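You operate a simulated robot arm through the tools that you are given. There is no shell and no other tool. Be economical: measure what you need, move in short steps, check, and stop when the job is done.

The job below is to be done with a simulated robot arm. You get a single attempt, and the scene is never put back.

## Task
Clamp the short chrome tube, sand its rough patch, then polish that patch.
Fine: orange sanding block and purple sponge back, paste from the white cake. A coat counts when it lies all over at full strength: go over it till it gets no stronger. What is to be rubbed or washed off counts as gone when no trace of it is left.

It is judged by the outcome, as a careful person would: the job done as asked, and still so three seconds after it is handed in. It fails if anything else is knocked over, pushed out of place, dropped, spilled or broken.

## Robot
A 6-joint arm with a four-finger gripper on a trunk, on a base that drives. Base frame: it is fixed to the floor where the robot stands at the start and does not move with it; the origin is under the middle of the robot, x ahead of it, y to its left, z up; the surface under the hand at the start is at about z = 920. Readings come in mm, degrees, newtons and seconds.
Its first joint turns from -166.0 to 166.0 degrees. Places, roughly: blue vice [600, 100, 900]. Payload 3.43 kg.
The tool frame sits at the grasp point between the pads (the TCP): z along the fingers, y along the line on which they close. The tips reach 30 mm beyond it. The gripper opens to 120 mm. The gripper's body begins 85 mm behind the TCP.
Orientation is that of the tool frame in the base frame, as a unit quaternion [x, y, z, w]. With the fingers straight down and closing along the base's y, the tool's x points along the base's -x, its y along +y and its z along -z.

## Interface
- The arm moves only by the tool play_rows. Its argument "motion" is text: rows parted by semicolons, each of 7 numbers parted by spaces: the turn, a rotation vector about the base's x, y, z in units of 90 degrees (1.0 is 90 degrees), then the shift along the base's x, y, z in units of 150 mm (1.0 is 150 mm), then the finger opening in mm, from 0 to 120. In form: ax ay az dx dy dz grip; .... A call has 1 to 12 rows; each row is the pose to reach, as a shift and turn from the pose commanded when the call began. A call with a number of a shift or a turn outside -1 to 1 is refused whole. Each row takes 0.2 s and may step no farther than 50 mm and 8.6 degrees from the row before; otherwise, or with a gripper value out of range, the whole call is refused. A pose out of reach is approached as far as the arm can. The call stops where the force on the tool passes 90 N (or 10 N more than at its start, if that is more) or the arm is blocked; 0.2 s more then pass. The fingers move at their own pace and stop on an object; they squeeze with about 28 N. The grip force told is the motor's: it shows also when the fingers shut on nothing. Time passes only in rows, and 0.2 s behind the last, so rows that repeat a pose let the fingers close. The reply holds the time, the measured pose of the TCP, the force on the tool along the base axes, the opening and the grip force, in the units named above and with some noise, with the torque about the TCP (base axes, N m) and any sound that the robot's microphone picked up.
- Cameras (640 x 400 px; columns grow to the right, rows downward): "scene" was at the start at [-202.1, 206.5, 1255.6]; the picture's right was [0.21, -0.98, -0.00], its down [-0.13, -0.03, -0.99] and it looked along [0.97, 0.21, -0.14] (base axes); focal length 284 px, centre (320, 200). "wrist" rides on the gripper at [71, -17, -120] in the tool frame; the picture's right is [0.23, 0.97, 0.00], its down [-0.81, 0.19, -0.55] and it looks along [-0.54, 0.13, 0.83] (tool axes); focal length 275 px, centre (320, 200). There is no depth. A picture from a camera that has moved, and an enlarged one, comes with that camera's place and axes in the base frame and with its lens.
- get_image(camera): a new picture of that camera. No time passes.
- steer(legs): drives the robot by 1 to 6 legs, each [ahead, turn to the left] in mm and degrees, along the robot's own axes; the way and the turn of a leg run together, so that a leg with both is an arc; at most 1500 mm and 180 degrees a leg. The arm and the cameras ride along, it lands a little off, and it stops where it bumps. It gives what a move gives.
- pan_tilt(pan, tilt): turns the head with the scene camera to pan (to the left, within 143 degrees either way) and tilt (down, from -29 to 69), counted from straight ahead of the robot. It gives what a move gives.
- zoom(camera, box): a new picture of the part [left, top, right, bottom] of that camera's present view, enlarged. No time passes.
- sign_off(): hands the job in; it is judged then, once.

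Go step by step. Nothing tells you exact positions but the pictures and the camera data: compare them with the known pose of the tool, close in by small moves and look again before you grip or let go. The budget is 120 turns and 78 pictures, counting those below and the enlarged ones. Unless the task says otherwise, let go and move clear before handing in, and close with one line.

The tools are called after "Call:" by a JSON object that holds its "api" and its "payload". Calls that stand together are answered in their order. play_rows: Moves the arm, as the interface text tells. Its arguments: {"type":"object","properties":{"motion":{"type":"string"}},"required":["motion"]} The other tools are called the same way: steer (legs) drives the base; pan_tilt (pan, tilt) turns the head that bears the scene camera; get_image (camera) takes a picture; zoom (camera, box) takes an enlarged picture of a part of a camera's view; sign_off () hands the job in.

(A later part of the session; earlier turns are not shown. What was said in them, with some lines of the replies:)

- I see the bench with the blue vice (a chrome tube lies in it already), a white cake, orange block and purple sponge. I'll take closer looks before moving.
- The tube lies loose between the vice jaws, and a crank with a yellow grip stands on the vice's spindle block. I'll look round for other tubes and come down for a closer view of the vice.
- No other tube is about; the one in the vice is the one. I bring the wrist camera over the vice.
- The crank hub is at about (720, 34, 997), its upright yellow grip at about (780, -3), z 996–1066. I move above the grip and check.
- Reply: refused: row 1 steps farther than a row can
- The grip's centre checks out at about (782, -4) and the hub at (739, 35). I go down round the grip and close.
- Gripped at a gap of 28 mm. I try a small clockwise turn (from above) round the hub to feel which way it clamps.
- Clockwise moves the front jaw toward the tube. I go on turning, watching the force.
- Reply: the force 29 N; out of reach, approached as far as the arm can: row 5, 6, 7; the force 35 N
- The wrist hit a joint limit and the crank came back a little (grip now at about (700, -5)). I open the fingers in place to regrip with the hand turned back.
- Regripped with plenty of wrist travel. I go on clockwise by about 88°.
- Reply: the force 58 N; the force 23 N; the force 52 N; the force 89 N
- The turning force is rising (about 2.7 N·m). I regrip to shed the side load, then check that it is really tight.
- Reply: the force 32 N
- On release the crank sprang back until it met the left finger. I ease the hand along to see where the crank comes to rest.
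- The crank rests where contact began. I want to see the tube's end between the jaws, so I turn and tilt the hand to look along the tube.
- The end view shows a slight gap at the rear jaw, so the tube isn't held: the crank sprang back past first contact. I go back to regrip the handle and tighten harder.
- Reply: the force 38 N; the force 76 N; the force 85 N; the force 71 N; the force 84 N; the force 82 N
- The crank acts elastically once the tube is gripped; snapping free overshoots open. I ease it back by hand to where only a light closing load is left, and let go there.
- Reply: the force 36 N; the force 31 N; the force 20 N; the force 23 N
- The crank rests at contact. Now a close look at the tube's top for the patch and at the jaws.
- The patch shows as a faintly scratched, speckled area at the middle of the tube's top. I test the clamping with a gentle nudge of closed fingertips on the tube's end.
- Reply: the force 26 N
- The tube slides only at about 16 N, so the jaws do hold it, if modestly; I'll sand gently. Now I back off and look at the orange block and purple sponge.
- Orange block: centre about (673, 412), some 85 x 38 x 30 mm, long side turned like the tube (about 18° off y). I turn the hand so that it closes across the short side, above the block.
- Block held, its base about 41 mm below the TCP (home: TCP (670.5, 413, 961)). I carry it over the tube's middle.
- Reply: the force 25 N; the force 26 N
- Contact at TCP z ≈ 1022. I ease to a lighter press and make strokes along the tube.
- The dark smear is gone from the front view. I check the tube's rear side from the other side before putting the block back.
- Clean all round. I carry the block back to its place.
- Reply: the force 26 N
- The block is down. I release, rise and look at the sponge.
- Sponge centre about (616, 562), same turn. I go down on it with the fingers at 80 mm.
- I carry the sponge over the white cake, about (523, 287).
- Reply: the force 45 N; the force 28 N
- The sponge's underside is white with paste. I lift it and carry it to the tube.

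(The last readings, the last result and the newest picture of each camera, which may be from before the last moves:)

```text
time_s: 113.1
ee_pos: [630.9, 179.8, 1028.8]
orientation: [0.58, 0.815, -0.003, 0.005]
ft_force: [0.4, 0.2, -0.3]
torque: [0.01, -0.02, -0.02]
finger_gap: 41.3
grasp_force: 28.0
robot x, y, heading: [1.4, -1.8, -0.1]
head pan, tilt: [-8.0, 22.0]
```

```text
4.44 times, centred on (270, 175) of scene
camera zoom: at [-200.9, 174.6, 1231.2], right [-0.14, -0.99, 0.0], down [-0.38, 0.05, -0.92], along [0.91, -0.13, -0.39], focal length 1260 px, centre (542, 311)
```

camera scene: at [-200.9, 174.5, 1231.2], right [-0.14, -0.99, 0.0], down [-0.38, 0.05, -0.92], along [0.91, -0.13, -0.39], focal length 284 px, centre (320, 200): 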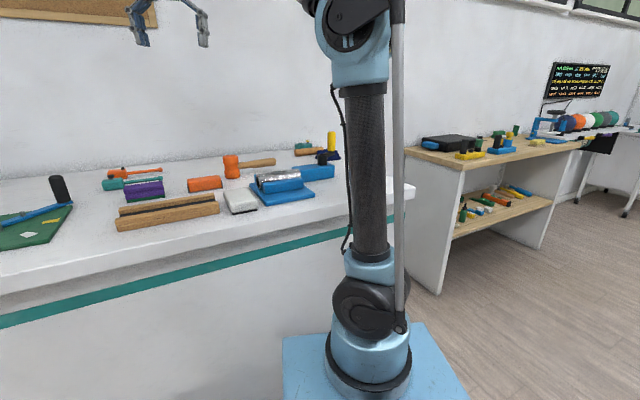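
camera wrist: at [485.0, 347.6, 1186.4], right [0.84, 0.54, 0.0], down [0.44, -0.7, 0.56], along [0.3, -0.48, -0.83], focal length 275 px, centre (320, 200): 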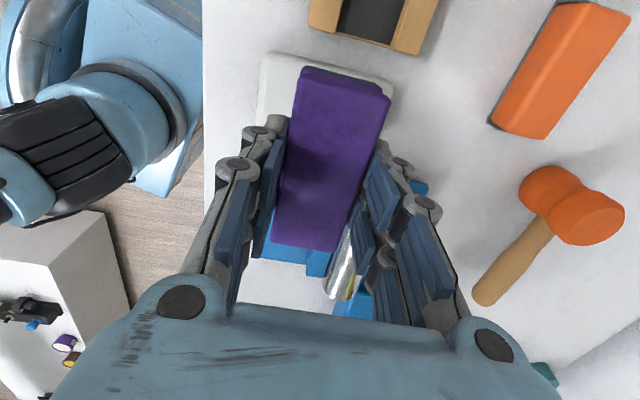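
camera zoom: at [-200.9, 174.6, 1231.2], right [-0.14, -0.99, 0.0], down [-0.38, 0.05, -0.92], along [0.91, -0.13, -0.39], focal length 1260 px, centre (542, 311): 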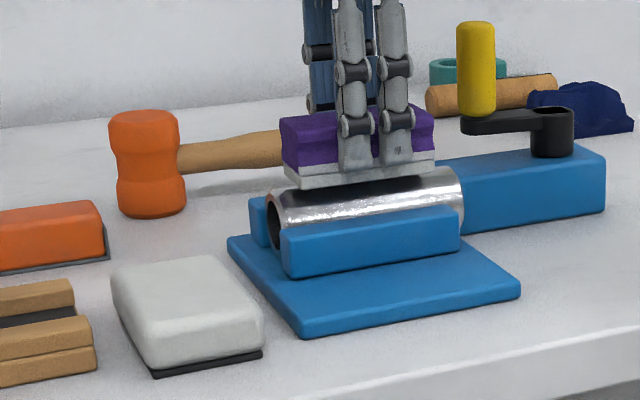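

Call:
{"api": "play_rows", "payload": {"motion": "0 0 0 0 0 -0.013 25; 0 0 0 0 0 -0.026 25; 0 0 0 0 0 -0.026 25"}}

Call:
{"api": "play_rows", "payload": {"motion": "0 0 0 0 0 -0.007 25; 0 0 0 0 0 -0.012 25; 0 0 0 0 0 -0.012 25"}}

```text
time_s: 113.9
ee_pos: [630.4, 180.7, 1024.7]
orientation: [0.58, 0.814, -0.004, 0.005]
ft_force: [-0.1, -0.7, -0.1]
torque: [0.03, 0.0, 0.02]
finger_gap: 41.2
grasp_force: 28.1
robot x, y, heading: [0.6, -3.4, -0.1]
head pan, tilt: [-8.0, 22.0]
```

```text
time_s: 114.7
ee_pos: [630.6, 181.3, 1022.0]
orientation: [0.58, 0.815, -0.003, 0.004]
ft_force: [0.2, -0.1, -0.9]
torque: [-0.01, 0.01, -0.01]
finger_gap: 41.2
grasp_force: 27.9
robot x, y, heading: [1.8, -3.3, 0.1]
head pan, tilt: [-8.0, 22.0]
```

Call:
{"api": "play_rows", "payload": {"motion": "0 0 0 0 0 -0.005 25; 0 0 0 0 0 -0.01 25; 0 0 0 0 0 -0.01 25"}}

Call:
{"api": "play_rows", "payload": {"motion": "0 0 0 0 0 -0.003 25; 0 0 0 0 0 -0.006 25; 0 0 0 0 0 -0.006 25"}}

```text
time_s: 115.5
ee_pos: [629.5, 180.3, 1022.1]
orientation: [0.58, 0.815, -0.004, 0.005]
ft_force: [4.7, 2.5, 36.1]
torque: [0.16, -0.37, 0.02]
finger_gap: 41.4
grasp_force: 28.1
robot x, y, heading: [0.5, -4.4, -0.1]
head pan, tilt: [-8.0, 22.0]
```

```text
time_s: 116.3
ee_pos: [630.0, 180.5, 1022.8]
orientation: [0.579, 0.815, -0.003, 0.006]
ft_force: [4.1, -0.7, 43.5]
torque: [-0.02, -0.28, -0.01]
finger_gap: 41.3
grasp_force: 27.1
robot x, y, heading: [3.1, -4.0, 0.0]
head pan, tilt: [-8.0, 22.0]
```

Call:
{"api": "play_rows", "payload": {"motion": "0 0 0 0 0 0.007 25; 0 0 0 -0.022 0.063 0.007 25; 0 0 0 -0.044 0.126 0.007 25; 0 0 0 -0.022 0.063 0.007 25; 0 0 0 0 0 0.007 25; 0 0 0 0.022 -0.063 0.007 25; 0 0 0 0.044 -0.126 0.007 25; 0 0 0 0.022 -0.063 0.007 25; 0 0 0 0 0 0.007 25; 0 0 0 -0.022 0.063 0.007 25; 0 0 0 -0.022 0.063 0.007 25; 0 0 0 0 0 0.007 25"}}

Call:
{"api": "play_rows", "payload": {"motion": "0 0 0 -0.022 0.063 0 25; 0 0 0 -0.044 0.126 0 25; 0 0 0 -0.022 0.063 0 25; 0 0 0 0 0 0 25; 0 0 0 0.022 -0.063 0 25; 0 0 0 0.044 -0.126 0 25; 0 0 0 0.022 -0.063 0 25; 0 0 0 0 0 0 25; 0 0 0 -0.022 0.063 0 25; 0 0 0 -0.044 0.126 0 25; 0 0 0 -0.022 0.063 0 25; 0 0 0 0 0 0 25"}}

Call:
{"api": "zoom", "payload": {"camera": "scene", "box": [235, 150, 325, 210]}}

```text
time_s: 118.9
ee_pos: [631.6, 181.0, 1021.0]
orientation: [0.58, 0.814, -0.004, 0.005]
ft_force: [-1.6, 4.4, 5.7]
torque: [0.12, 0.06, -0.05]
finger_gap: 41.2
grasp_force: 28.0
robot x, y, heading: [1.8, -2.3, -0.1]
head pan, tilt: [-8.0, 22.0]
```

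```text
time_s: 121.5
ee_pos: [630.9, 180.2, 1021.6]
orientation: [0.58, 0.815, -0.005, 0.005]
ft_force: [0.0, 0.2, -0.5]
torque: [0.0, -0.04, 0.01]
finger_gap: 41.5
grasp_force: 27.7
robot x, y, heading: [-2.0, 1.2, -0.2]
head pan, tilt: [-8.0, 22.0]
```

```text
6.67 times, centred on (280, 180) of scene
camera zoom: at [-200.9, 174.6, 1231.2], right [-0.14, -0.99, 0.0], down [-0.38, 0.05, -0.92], along [0.91, -0.13, -0.39], focal length 1890 px, centre (587, 333)
```

zoom: 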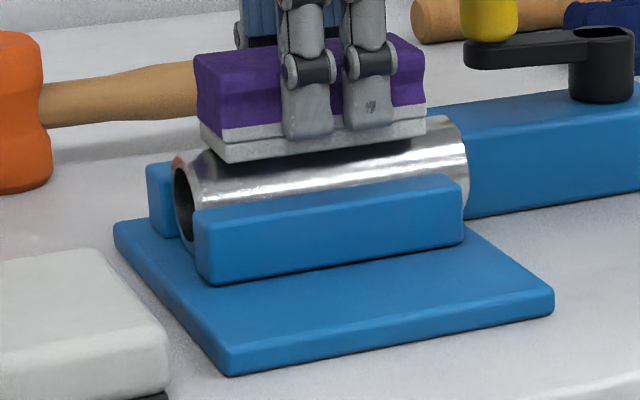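

Call:
{"api": "play_rows", "payload": {"motion": "0 0 0 0 0 -0.006 25; 0 0 0 -0.022 0.063 -0.006 25; 0 0 0 -0.044 0.126 -0.006 25; 0 0 0 -0.022 0.063 -0.006 25; 0 0 0 0 0 -0.006 25; 0 0 0 0.022 -0.063 -0.006 25; 0 0 0 0.044 -0.126 -0.006 25; 0 0 0 0.022 -0.063 -0.006 25; 0 0 0 0 0 -0.006 25; 0 0 0 -0.022 0.063 -0.006 25; 0 0 0 -0.044 0.126 -0.006 25; 0 0 0 0 0 -0.006 25"}}

Call:
{"api": "play_rows", "payload": {"motion": "0 0 0 -0.022 0.063 0 25; 0 0 0 -0.044 0.126 0 25; 0 0 0 -0.022 0.063 0 25; 0 0 0 0 0 0 25; 0 0 0 0.022 -0.063 0 25; 0 0 0 0.044 -0.126 0 25; 0 0 0 0.022 -0.063 0 25; 0 0 0 0 0 0 25"}}

Call:
{"api": "play_rows", "payload": {"motion": "0 0 0 0 0 0.2 25; 0 0 0 0.15 0.1 0.4 25; 0 0 0 0.35 0.2 0.45 25; 0 0 0 0.5 0.35 0.45 25; 0 0 0 0.6 0.45 0.45 25; 0 0 0 0.6 0.45 0.45 25"}}

Call:
{"api": "zoom", "payload": {"camera": "wrist", "box": [80, 20, 280, 180]}}

Call:
{"api": "zoom", "payload": {"camera": "scene", "box": [235, 150, 325, 210]}}

```text
time_s: 124.1
ee_pos: [630.6, 182.1, 1022.4]
orientation: [0.579, 0.815, -0.003, 0.004]
ft_force: [-5.8, 18.1, 22.3]
torque: [0.68, 0.26, 0.01]
finger_gap: 41.2
grasp_force: 27.7
robot x, y, heading: [0.4, -0.8, -0.1]
head pan, tilt: [-8.0, 22.0]
```

```text
time_s: 125.9
ee_pos: [631.9, 179.9, 1020.3]
orientation: [0.58, 0.814, -0.003, 0.004]
ft_force: [2.6, -9.1, 9.7]
torque: [-0.29, -0.07, 0.02]
finger_gap: 41.4
grasp_force: 27.8
robot x, y, heading: [2.2, -5.2, -0.0]
head pan, tilt: [-8.0, 22.0]
```

```text
time_s: 127.3
ee_pos: [721.0, 247.0, 1089.0]
orientation: [0.58, 0.815, -0.004, 0.006]
ft_force: [-0.8, -0.2, 0.0]
torque: [-0.03, -0.02, -0.04]
finger_gap: 41.4
grasp_force: 28.1
robot x, y, heading: [3.6, 0.8, -0.2]
head pan, tilt: [-8.0, 22.0]
```

```text
2.50 times, centred on (180, 100) of wrist
camera zoom: at [680.5, 309.7, 1207.4], right [0.84, 0.54, 0.0], down [0.44, -0.7, 0.56], along [0.3, -0.48, -0.83], focal length 688 px, centre (670, 450)
```

zoom: 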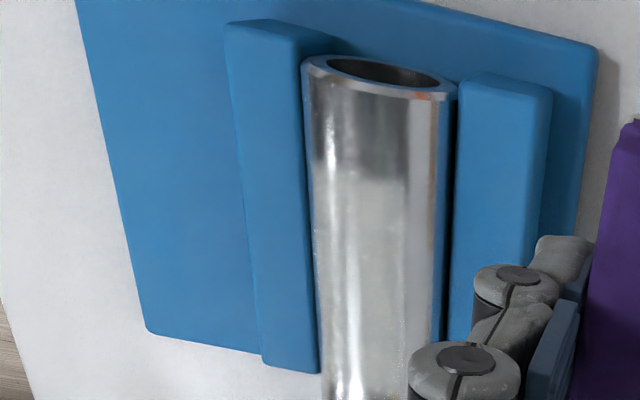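

```text
6.67 times, centred on (280, 180) of scene
camera zoom: at [-200.8, 174.6, 1231.2], right [-0.14, -0.99, 0.0], down [-0.38, 0.05, -0.92], along [0.91, -0.13, -0.39], focal length 1890 px, centre (587, 333)
```

zoom: 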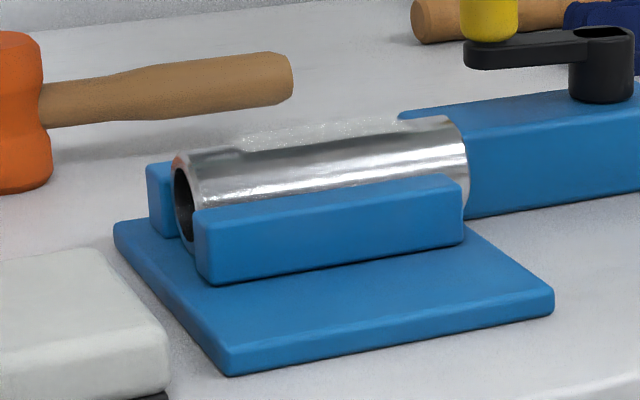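

A pale coat now lies on the patch. I rub on to bring it to full strength.

Call:
{"api": "play_rows", "payload": {"motion": "0 0 0 -0.1 -0.1 0 25; 0 0 0 -0.25 -0.25 0 25; 0 0 0 -0.45 -0.35 0 25; 0 0 0 -0.6 -0.45 -0.05 25; 0 0 0 -0.6 -0.45 -0.25 25; 0 0 0 -0.6 -0.45 -0.4 25; 0 0 0 -0.6 -0.45 -0.44 25; 0 0 0 -0.6 -0.45 -0.451 25; 0 0 0 -0.6 -0.45 -0.451 25"}}

Call:
{"api": "play_rows", "payload": {"motion": "0 0 0 -0.022 0.063 0 25; 0 0 0 -0.044 0.126 0 25; 0 0 0 -0.022 0.063 0 25; 0 0 0 0 0 0 25; 0 0 0 0.022 -0.063 0 25; 0 0 0 0.044 -0.126 0 25; 0 0 0 0.022 -0.063 0 25; 0 0 0 0 0 0 25; 0 0 0 -0.022 0.063 0 25; 0 0 0 -0.044 0.126 0 25; 0 0 0 -0.022 0.063 0 25; 0 0 0 0 0 0 25"}}

```text
time_s: 129.3
ee_pos: [629.9, 180.1, 1021.0]
orientation: [0.58, 0.815, -0.004, 0.005]
ft_force: [0.7, -1.2, 12.5]
torque: [-0.06, -0.05, 0.03]
finger_gap: 41.2
grasp_force: 28.4
robot x, y, heading: [-3.3, -1.5, 0.1]
head pan, tilt: [-8.0, 22.0]
```

```text
time_s: 131.9
ee_pos: [630.7, 181.4, 1020.0]
orientation: [0.581, 0.814, -0.003, 0.003]
ft_force: [-5.3, 15.4, 19.7]
torque: [0.51, 0.13, -0.01]
finger_gap: 41.1
grasp_force: 28.0
robot x, y, heading: [-0.3, -3.5, 0.2]
head pan, tilt: [-8.0, 22.0]
```

Call:
{"api": "play_rows", "payload": {"motion": "0 0 0 -0.022 0.063 0 25; 0 0 0 -0.044 0.126 0 25; 0 0 0 -0.022 0.063 0 25; 0 0 0 0 0 0 25; 0 0 0 0.022 -0.063 0 25; 0 0 0 0.044 -0.126 0 25; 0 0 0 0.022 -0.063 0 25; 0 0 0 0 0 0 25; 0 0 0 -0.022 0.063 0 25; 0 0 0 -0.044 0.126 0 25; 0 0 0 -0.022 0.063 0 25; 0 0 0 0 0 0 25"}}

Call:
{"api": "play_rows", "payload": {"motion": "0 0 0 0.022 -0.063 0 25; 0 0 0 0.044 -0.126 0 25; 0 0 0 0.022 -0.063 0 25; 0 0 0 0 0 0 25; 0 0 0 -0.022 0.063 0 25; 0 0 0 -0.044 0.126 0 25; 0 0 0 -0.022 0.063 0 25; 0 0 0 0 0 0 25; 0 0 0 0.022 -0.063 0 25; 0 0 0 0.044 -0.126 0 25; 0 0 0 0.022 -0.063 0 25; 0 0 0 0 0 0 25"}}

Call:
{"api": "play_rows", "payload": {"motion": "0 0 0 0 0 0.2 25; 0 0 0 0.15 0.1 0.4 25; 0 0 0 0.35 0.2 0.45 25; 0 0 0 0.5 0.35 0.45 25; 0 0 0 0.6 0.45 0.45 25; 0 0 0 0.6 0.45 0.45 25"}}

Call:
{"api": "zoom", "payload": {"camera": "wrist", "box": [80, 20, 280, 180]}}

Call:
{"api": "zoom", "payload": {"camera": "scene", "box": [235, 150, 325, 210]}}

```text
time_s: 134.5
ee_pos: [630.6, 179.9, 1020.6]
orientation: [0.58, 0.814, -0.004, 0.004]
ft_force: [0.1, -0.4, -0.6]
torque: [0.02, 0.01, -0.02]
finger_gap: 41.1
grasp_force: 27.8
robot x, y, heading: [0.6, -4.7, 0.0]
head pan, tilt: [-8.0, 22.0]
```

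```text
time_s: 137.1
ee_pos: [629.5, 179.4, 1020.6]
orientation: [0.58, 0.815, -0.004, 0.006]
ft_force: [0.3, -3.9, 5.4]
torque: [-0.16, -0.06, 0.01]
finger_gap: 41.1
grasp_force: 28.4
robot x, y, heading: [2.9, 0.2, -0.2]
head pan, tilt: [-8.0, 22.0]
```

```text
time_s: 138.5
ee_pos: [721.0, 248.3, 1087.8]
orientation: [0.58, 0.815, -0.004, 0.006]
ft_force: [0.0, 0.4, -1.5]
torque: [0.01, -0.02, -0.03]
finger_gap: 41.1
grasp_force: 28.0
robot x, y, heading: [-0.5, -2.0, 0.0]
head pan, tilt: [-8.0, 22.0]
```

```text
2.50 times, centred on (180, 100) of wrist
camera zoom: at [680.3, 310.4, 1207.7], right [0.84, 0.54, 0.0], down [0.44, -0.7, 0.56], along [0.3, -0.48, -0.83], focal length 688 px, centre (670, 450)
```

zoom: 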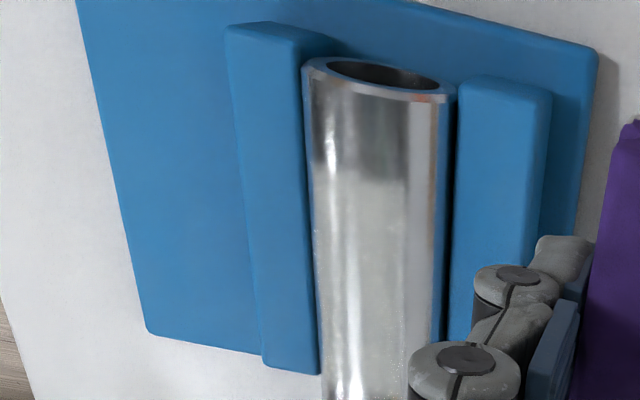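

```text
6.67 times, centred on (280, 180) of scene
camera zoom: at [-200.8, 174.6, 1231.2], right [-0.14, -0.99, 0.0], down [-0.38, 0.05, -0.92], along [0.91, -0.13, -0.39], focal length 1890 px, centre (587, 333)
```

zoom: 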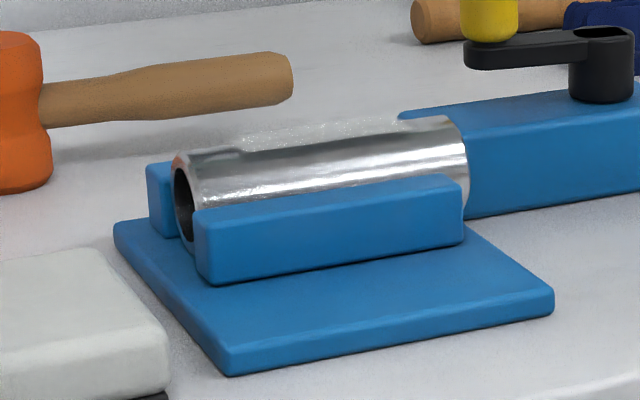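

The coat looks even. To make sure it's at full strength I take fresh paste once more and rub again.

Call:
{"api": "play_rows", "payload": {"motion": "0 0 0 -0.3 0.05 0 25; 0 0 0 -0.6 0.1 0 25; 0 0 0 -0.9 0.2 0 25; 0 0 0 -1 0.26 0 25"}}

Call:
{"api": "play_rows", "payload": {"motion": "0 0 0 -0.33 0 0 25; 0 0 0 -0.33 0 -0.3 25; 0 0 0 -0.33 0 -0.53 25; 0 0 0 -0.33 0 -0.58 25; 0 0 0 -0.33 0 -0.58 25"}}

```text
time_s: 139.5
ee_pos: [571.4, 289.2, 1088.6]
orientation: [0.579, 0.815, -0.003, 0.005]
ft_force: [-0.7, -0.6, -0.8]
torque: [-0.02, -0.03, -0.02]
finger_gap: 41.0
grasp_force: 28.1
robot x, y, heading: [0.7, -4.6, 0.3]
head pan, tilt: [-8.0, 22.0]
```

```text
time_s: 140.7
ee_pos: [520.9, 286.7, 1001.8]
orientation: [0.58, 0.815, -0.004, 0.005]
ft_force: [0.1, -0.6, 0.1]
torque: [-0.01, -0.01, -0.01]
finger_gap: 41.1
grasp_force: 27.9
robot x, y, heading: [0.9, 0.4, 0.2]
head pan, tilt: [-8.0, 22.0]
```

Call:
{"api": "play_rows", "payload": {"motion": "0 0 0 0 0 -0.02 25; 0 0 0 0 0 -0.035 25; 0 0 0 0 0 -0.04 25; 0 0 0 0 0 -0.04 25"}}

Call:
{"api": "play_rows", "payload": {"motion": "0 0 0 0 0 -0.004 25; 0 0 0 0 0 -0.008 25; 0 0 0 0 0 -0.008 25"}}

```text
time_s: 141.7
ee_pos: [520.4, 286.6, 996.2]
orientation: [0.58, 0.815, -0.004, 0.005]
ft_force: [-0.4, 0.6, -1.1]
torque: [-0.02, -0.02, 0.02]
finger_gap: 41.3
grasp_force: 28.4
robot x, y, heading: [-1.8, -0.9, -0.1]
head pan, tilt: [-8.0, 22.0]
```

```text
time_s: 142.5
ee_pos: [522.0, 287.9, 994.1]
orientation: [0.58, 0.815, -0.003, 0.005]
ft_force: [-0.6, 0.5, -0.3]
torque: [0.01, 0.0, 0.04]
finger_gap: 41.3
grasp_force: 27.7
robot x, y, heading: [0.4, -0.4, -0.0]
head pan, tilt: [-8.0, 22.0]
```

Call:
{"api": "play_rows", "payload": {"motion": "0 0 0 0 0 -0.004 25; 0 0 0 0 0 -0.008 25; 0 0 0 0 0 -0.008 25"}}

```text
time_s: 143.3
ee_pos: [521.8, 287.9, 993.5]
orientation: [0.58, 0.815, -0.004, 0.005]
ft_force: [-0.2, -0.2, -0.3]
torque: [-0.01, 0.02, 0.03]
finger_gap: 41.4
grasp_force: 28.2
robot x, y, heading: [-2.6, -1.0, 0.1]
head pan, tilt: [-8.0, 22.0]
```

Call:
{"api": "play_rows", "payload": {"motion": "0 0 0 0 0 -0.004 25; 0 0 0 0 0 -0.008 25; 0 0 0 0 0 -0.008 25"}}

```text
time_s: 144.1
ee_pos: [521.4, 286.0, 992.3]
orientation: [0.58, 0.814, -0.004, 0.004]
ft_force: [0.8, 2.5, 23.6]
torque: [-0.06, 0.36, 0.0]
finger_gap: 41.1
grasp_force: 28.1
robot x, y, heading: [1.6, -0.9, -0.1]
head pan, tilt: [-8.0, 22.0]
```

Call:
{"api": "play_rows", "payload": {"motion": "0 0 0 0 0 0.002 25; 0 0 0 0.03 0.01 0.002 25; 0 0 0 0.05 0.017 0.002 25; 0 0 0 0.03 0.01 0.002 25; 0 0 0 0 0 0.002 25; 0 0 0 -0.03 -0.01 0.002 25; 0 0 0 -0.05 -0.017 0.002 25; 0 0 0 0 0 0.002 25"}}

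Call:
{"api": "play_rows", "payload": {"motion": "0 0 0 0 0 0.2 25; 0 0 0 0 0 0.45 25; 0 0 0 0.2 -0.2 0.45 25; 0 0 0 0.4 -0.38 0.45 25; 0 0 0 0.58 -0.55 0.45 25; 0 0 0 0.727 -0.71 0.43 25; 0 0 0 0.727 -0.71 0.3 25; 0 0 0 0.727 -0.71 0.2 25; 0 0 0 0.727 -0.71 0.2 25"}}

```text
time_s: 145.9
ee_pos: [518.2, 287.0, 991.5]
orientation: [0.58, 0.814, -0.004, 0.004]
ft_force: [-15.5, -4.5, 19.5]
torque: [-0.2, 0.62, -0.02]
finger_gap: 41.4
grasp_force: 28.0
robot x, y, heading: [1.8, -2.1, -0.3]
head pan, tilt: [-8.0, 22.0]
```

```text
time_s: 147.9
ee_pos: [630.5, 180.1, 1020.7]
orientation: [0.58, 0.815, -0.004, 0.005]
ft_force: [0.2, 0.0, 0.2]
torque: [0.01, -0.01, -0.01]
finger_gap: 41.4
grasp_force: 28.1
robot x, y, heading: [4.4, -0.8, 0.4]
head pan, tilt: [-8.0, 22.0]
```

Call:
{"api": "play_rows", "payload": {"motion": "0 0 0 0 0 -0.005 25; 0 0 0 0 0 -0.009 25; 0 0 0 0 0 -0.009 25"}}

Call:
{"api": "play_rows", "payload": {"motion": "0 0 0 0 0 -0.003 25; 0 0 0 0 0 -0.006 25; 0 0 0 0 0 -0.006 25"}}

```text
time_s: 148.7
ee_pos: [630.3, 181.1, 1020.6]
orientation: [0.58, 0.814, -0.004, 0.005]
ft_force: [0.5, -0.8, -0.2]
torque: [0.0, -0.06, 0.01]
finger_gap: 41.3
grasp_force: 28.6
robot x, y, heading: [1.0, -3.7, -0.0]
head pan, tilt: [-8.0, 22.0]
```

```text
time_s: 149.5
ee_pos: [631.5, 180.5, 1020.0]
orientation: [0.58, 0.815, -0.004, 0.004]
ft_force: [6.3, -1.5, 22.8]
torque: [0.03, -0.35, -0.03]
finger_gap: 41.2
grasp_force: 27.6
robot x, y, heading: [1.1, -5.3, 0.0]
head pan, tilt: [-8.0, 22.0]
```

Call:
{"api": "play_rows", "payload": {"motion": "0 0 0 -0.022 0.063 0 25; 0 0 0 -0.044 0.126 0 25; 0 0 0 -0.022 0.063 0 25; 0 0 0 0 0 0 25; 0 0 0 0.022 -0.063 0 25; 0 0 0 0.044 -0.126 0 25; 0 0 0 0.022 -0.063 0 25; 0 0 0 0 0 0 25; 0 0 0 -0.022 0.063 0 25; 0 0 0 -0.044 0.126 0 25; 0 0 0 -0.022 0.063 0 25; 0 0 0 0 0 0 25"}}

Call:
{"api": "play_rows", "payload": {"motion": "0 0 0 0.022 -0.063 0 25; 0 0 0 0.044 -0.126 0 25; 0 0 0 0.022 -0.063 0 25; 0 0 0 0 0 0 25; 0 0 0 -0.022 0.063 0 25; 0 0 0 -0.044 0.126 0 25; 0 0 0 -0.022 0.063 0 25; 0 0 0 0 0 0 25; 0 0 0 0.022 -0.063 0 25; 0 0 0 0.044 -0.126 0 25; 0 0 0 0.022 -0.063 0 25; 0 0 0 0 0 0 25"}}

Call:
{"api": "play_rows", "payload": {"motion": "0 0 0 0 0 0.2 25; 0 0 0 0.15 0.1 0.4 25; 0 0 0 0.35 0.2 0.46 25; 0 0 0 0.5 0.35 0.46 25; 0 0 0 0.6 0.45 0.46 25; 0 0 0 0.6 0.45 0.46 25"}}

Call:
{"api": "zoom", "payload": {"camera": "wrist", "box": [80, 20, 280, 180]}}

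```text
time_s: 152.1
ee_pos: [631.1, 181.7, 1020.6]
orientation: [0.58, 0.814, -0.003, 0.005]
ft_force: [-6.4, 14.0, 18.0]
torque: [0.52, 0.11, 0.02]
finger_gap: 41.2
grasp_force: 27.8
robot x, y, heading: [-0.5, 0.8, 0.3]
head pan, tilt: [-8.0, 22.0]
```

```text
time_s: 154.7
ee_pos: [630.8, 179.0, 1019.8]
orientation: [0.58, 0.814, -0.004, 0.005]
ft_force: [2.3, -7.7, 9.5]
torque: [-0.28, -0.06, -0.01]
finger_gap: 41.3
grasp_force: 28.1
robot x, y, heading: [-0.6, 0.5, -0.2]
head pan, tilt: [-8.0, 22.0]
```

```text
time_s: 156.1
ee_pos: [721.5, 248.1, 1088.4]
orientation: [0.58, 0.814, -0.003, 0.005]
ft_force: [0.1, -0.5, 0.4]
torque: [-0.03, 0.0, 0.01]
finger_gap: 41.2
grasp_force: 28.4
robot x, y, heading: [3.1, -2.9, -0.0]
head pan, tilt: [-8.0, 22.0]
```

```text
2.50 times, centred on (180, 100) of wrist
camera zoom: at [680.8, 310.5, 1207.9], right [0.84, 0.54, 0.0], down [0.44, -0.7, 0.56], along [0.3, -0.48, -0.83], focal length 688 px, centre (670, 450)
```

zoom: 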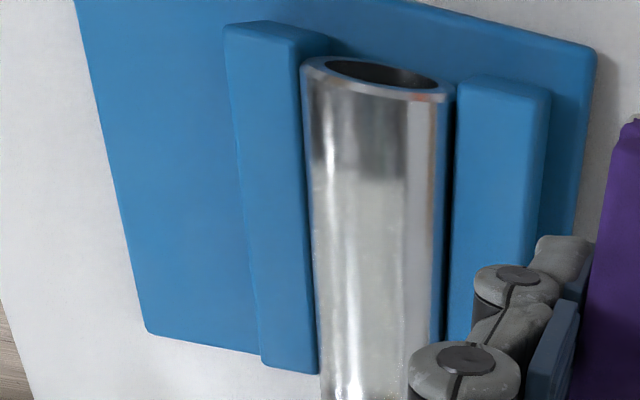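

No stronger than before, so the coat is full. I take the sponge back to its place.

Call:
{"api": "play_rows", "payload": {"motion": "0 0 0 -0.08 0.25 0 25; 0 0 0 -0.16 0.5 0 25; 0 0 0 -0.25 0.75 0 25; 0 0 0 -0.35 1 0 25"}}

Call:
{"api": "play_rows", "payload": {"motion": "0 0 0 -0.08 0.25 0 25; 0 0 0 -0.16 0.5 0 25; 0 0 0 -0.25 0.75 0 25; 0 0 0 -0.35 1 0 25; 0 0 0 -0.35 1 0 25"}}

Call:
{"api": "play_rows", "payload": {"motion": "0 0 0 0 0.05 -0.2 25; 0 0 0 0 0.1 -0.4 25; 0 0 0 0 0.1 -0.6 25; 0 0 0 0 0.1 -0.76 25; 0 0 0 0 0.1 -0.76 25"}}

```text
time_s: 157.1
ee_pos: [668.0, 399.6, 1089.2]
orientation: [0.58, 0.814, -0.003, 0.006]
ft_force: [-0.4, 0.1, -0.6]
torque: [0.05, -0.05, 0.02]
finger_gap: 41.2
grasp_force: 28.2
robot x, y, heading: [2.8, -1.1, 0.1]
head pan, tilt: [-8.0, 22.0]
```

```text
time_s: 158.3
ee_pos: [615.2, 547.9, 1089.9]
orientation: [0.58, 0.814, -0.003, 0.005]
ft_force: [-0.1, 0.3, -0.8]
torque: [0.02, 0.0, -0.03]
finger_gap: 41.2
grasp_force: 27.5
robot x, y, heading: [0.6, -4.2, 0.1]
head pan, tilt: [-8.0, 22.0]
```

```text
time_s: 159.5
ee_pos: [615.2, 564.7, 974.4]
orientation: [0.58, 0.814, -0.003, 0.005]
ft_force: [0.2, -0.4, -1.0]
torque: [0.01, 0.0, -0.01]
finger_gap: 41.0
grasp_force: 27.7
robot x, y, heading: [3.6, 0.1, 0.1]
head pan, tilt: [-8.0, 22.0]
```

Call:
{"api": "play_rows", "payload": {"motion": "0 0 0 0.006 -0.006 -0.04 25; 0 0 0 0.006 -0.006 -0.075 25; 0 0 0 0.006 -0.006 -0.095 25; 0 0 0 0.006 -0.006 -0.095 25"}}

Call:
{"api": "play_rows", "payload": {"motion": "0 0 0 0 0 -0.006 25; 0 0 0 0 0 -0.01 25; 0 0 0 0 0 -0.01 25"}}

```text
time_s: 160.5
ee_pos: [616.9, 562.0, 960.8]
orientation: [0.58, 0.815, -0.003, 0.005]
ft_force: [0.3, 0.5, 0.3]
torque: [-0.01, 0.0, 0.01]
finger_gap: 41.2
grasp_force: 27.8
robot x, y, heading: [6.6, -2.5, 0.1]
head pan, tilt: [-8.0, 22.0]
```

```text
time_s: 161.3
ee_pos: [616.2, 563.2, 959.2]
orientation: [0.58, 0.815, -0.004, 0.005]
ft_force: [-0.5, 0.4, -1.2]
torque: [0.04, -0.01, -0.01]
finger_gap: 41.2
grasp_force: 28.5
robot x, y, heading: [-4.4, -5.1, 0.1]
head pan, tilt: [-8.0, 22.0]
```

Call:
{"api": "play_rows", "payload": {"motion": "0 0 0 0 0 -0.005 25; 0 0 0 0 0 -0.008 25; 0 0 0 0 0 -0.008 25"}}

Call:
{"api": "play_rows", "payload": {"motion": "0 0 0 0 0 -0.004 25; 0 0 0 0 0 -0.008 25; 0 0 0 0 0 -0.008 25"}}

```text
time_s: 162.1
ee_pos: [615.5, 562.3, 957.6]
orientation: [0.58, 0.814, -0.004, 0.005]
ft_force: [-0.2, 1.4, 2.4]
torque: [0.0, 0.06, -0.03]
finger_gap: 41.2
grasp_force: 28.1
robot x, y, heading: [3.7, -1.6, 0.1]
head pan, tilt: [-8.0, 22.0]
```

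```text
time_s: 162.9
ee_pos: [616.2, 562.8, 957.9]
orientation: [0.58, 0.815, -0.004, 0.004]
ft_force: [5.2, 1.7, 27.3]
torque: [-0.07, 0.1, -0.05]
finger_gap: 41.3
grasp_force: 28.4
robot x, y, heading: [2.5, -3.7, 0.1]
head pan, tilt: [-8.0, 22.0]
```

The sponge is down. I release, rise clear and check the whole scene.

Call:
{"api": "play_rows", "payload": {"motion": "0 0 0 0 0 0.006 25; 0 0 0 0 0 0.006 60; 0 0 0 0 0 0.006 80; 0 0 0 0 0 0.2 80; 0 0 0 0 0 0.5 80; 0 0 0 0 0 0.8 80; 0 0 0 0 0 1 80; 0 0 0 0 0 1 80"}}

Call:
{"api": "get_image", "payload": {"camera": "scene"}}

Call:
{"api": "zoom", "payload": {"camera": "scene", "box": [80, 130, 350, 250]}}

```text
time_s: 164.7
ee_pos: [614.4, 561.6, 1106.7]
orientation: [0.58, 0.814, -0.004, 0.005]
ft_force: [-0.6, -0.1, 0.1]
torque: [0.0, 0.04, 0.01]
finger_gap: 80.1
grasp_force: 0.2
robot x, y, heading: [2.5, -0.6, 0.1]
head pan, tilt: [-8.0, 22.0]
```

```text
9 pictures are left
camera scene: at [-200.8, 174.6, 1231.2], right [-0.14, -0.99, 0.0], down [-0.38, 0.05, -0.92], along [0.91, -0.13, -0.39], focal length 284 px, centre (320, 200)
```

scene: 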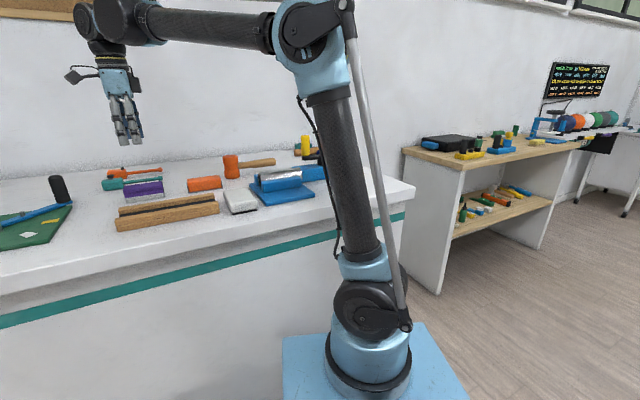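

```text
2.37 times, centred on (215, 190) of scene
camera zoom: at [-200.8, 174.6, 1231.2], right [-0.14, -0.99, 0.0], down [-0.38, 0.05, -0.92], along [0.91, -0.13, -0.39], focal length 672 px, centre (569, 224)
```

zoom: 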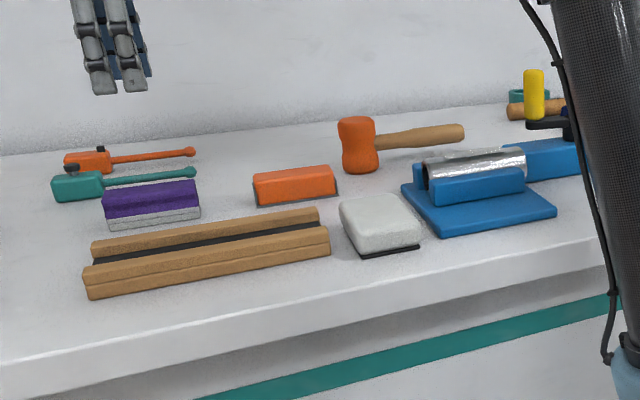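

Everything is back in its place. A last close look at the coat with empty fingers.

Call:
{"api": "play_rows", "payload": {"motion": "0 0 0 0.05 -0.25 0.05 120; 0 0 0 0.1 -0.5 0.1 120; 0 0 0 0.15 -0.75 0.1 120; 0 0 0 0.2 -1 0.1 120"}}

Call:
{"api": "play_rows", "payload": {"motion": "0 0 0 0.1 -0.25 0 120; 0 0 0 0.2 -0.5 0 120; 0 0 0 0.3 -0.75 -0.1 120; 0 0 0 0.35 -1 -0.2 120; 0 0 0 0.35 -1 -0.2 120"}}

Call:
{"api": "get_image", "payload": {"camera": "wrist"}}

```text
time_s: 165.7
ee_pos: [647.8, 412.1, 1122.5]
orientation: [0.58, 0.815, -0.004, 0.004]
ft_force: [1.0, 0.2, -0.5]
torque: [-0.04, 0.01, 0.0]
finger_gap: 119.8
grasp_force: 0.2
robot x, y, heading: [3.3, -2.2, -0.1]
head pan, tilt: [-8.0, 22.0]
```

```text
time_s: 166.9
ee_pos: [699.5, 263.2, 1092.0]
orientation: [0.58, 0.815, -0.003, 0.005]
ft_force: [-0.6, 0.1, 0.8]
torque: [0.0, 0.0, -0.01]
finger_gap: 120.2
grasp_force: 0.0
robot x, y, heading: [-1.9, -0.7, 0.1]
head pan, tilt: [-8.0, 22.0]
```

```text
7 pictures are left
camera wrist: at [659.8, 324.9, 1211.5], right [0.84, 0.54, 0.0], down [0.45, -0.7, 0.56], along [0.3, -0.48, -0.83], focal length 275 px, centre (320, 200)
```

wrist: 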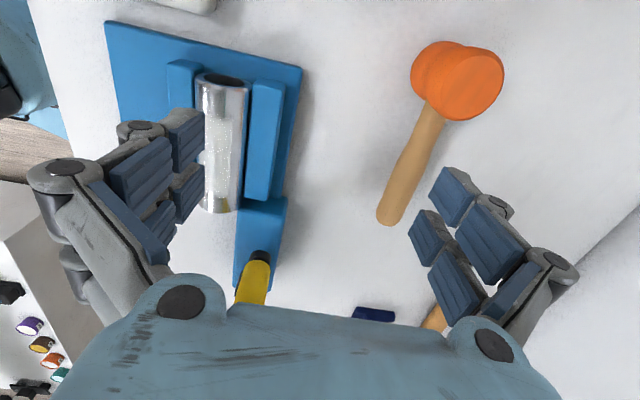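

Call:
{"api": "zoom", "payload": {"camera": "wrist", "box": [170, 60, 300, 220]}}

```text
2.50 times, centred on (235, 140) of wrist
camera zoom: at [659.8, 324.9, 1211.5], right [0.84, 0.54, 0.0], down [0.45, -0.7, 0.56], along [0.3, -0.48, -0.83], focal length 688 px, centre (532, 350)
```

zoom: 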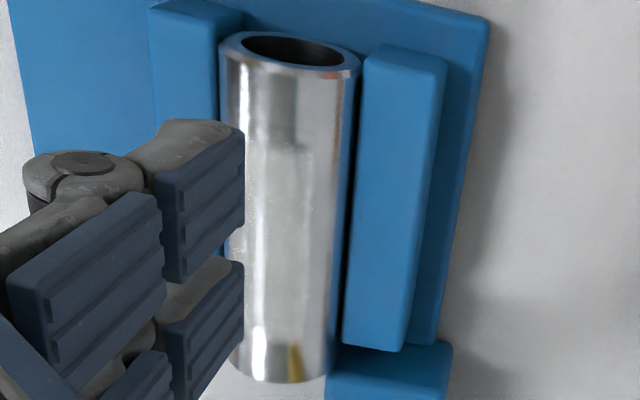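

The coat lies evenly with sharp edges over the whole former patch, the tube sits between the closed jaws, and the hand is empty and clear. I hand in.

Call:
{"api": "sign_off", "payload": {}}

```text
The job is handed in.
```

The tube's rough patch is sanded off and coated with paste from the white cake at full strength, and the orange block and purple sponge are back in place. The clamp is only light: the crank sprang back to first contact each time I let go. A nudge of about 16 N, made before sanding, slid the tube roughly 7 mm along the jaws, and I left it there.
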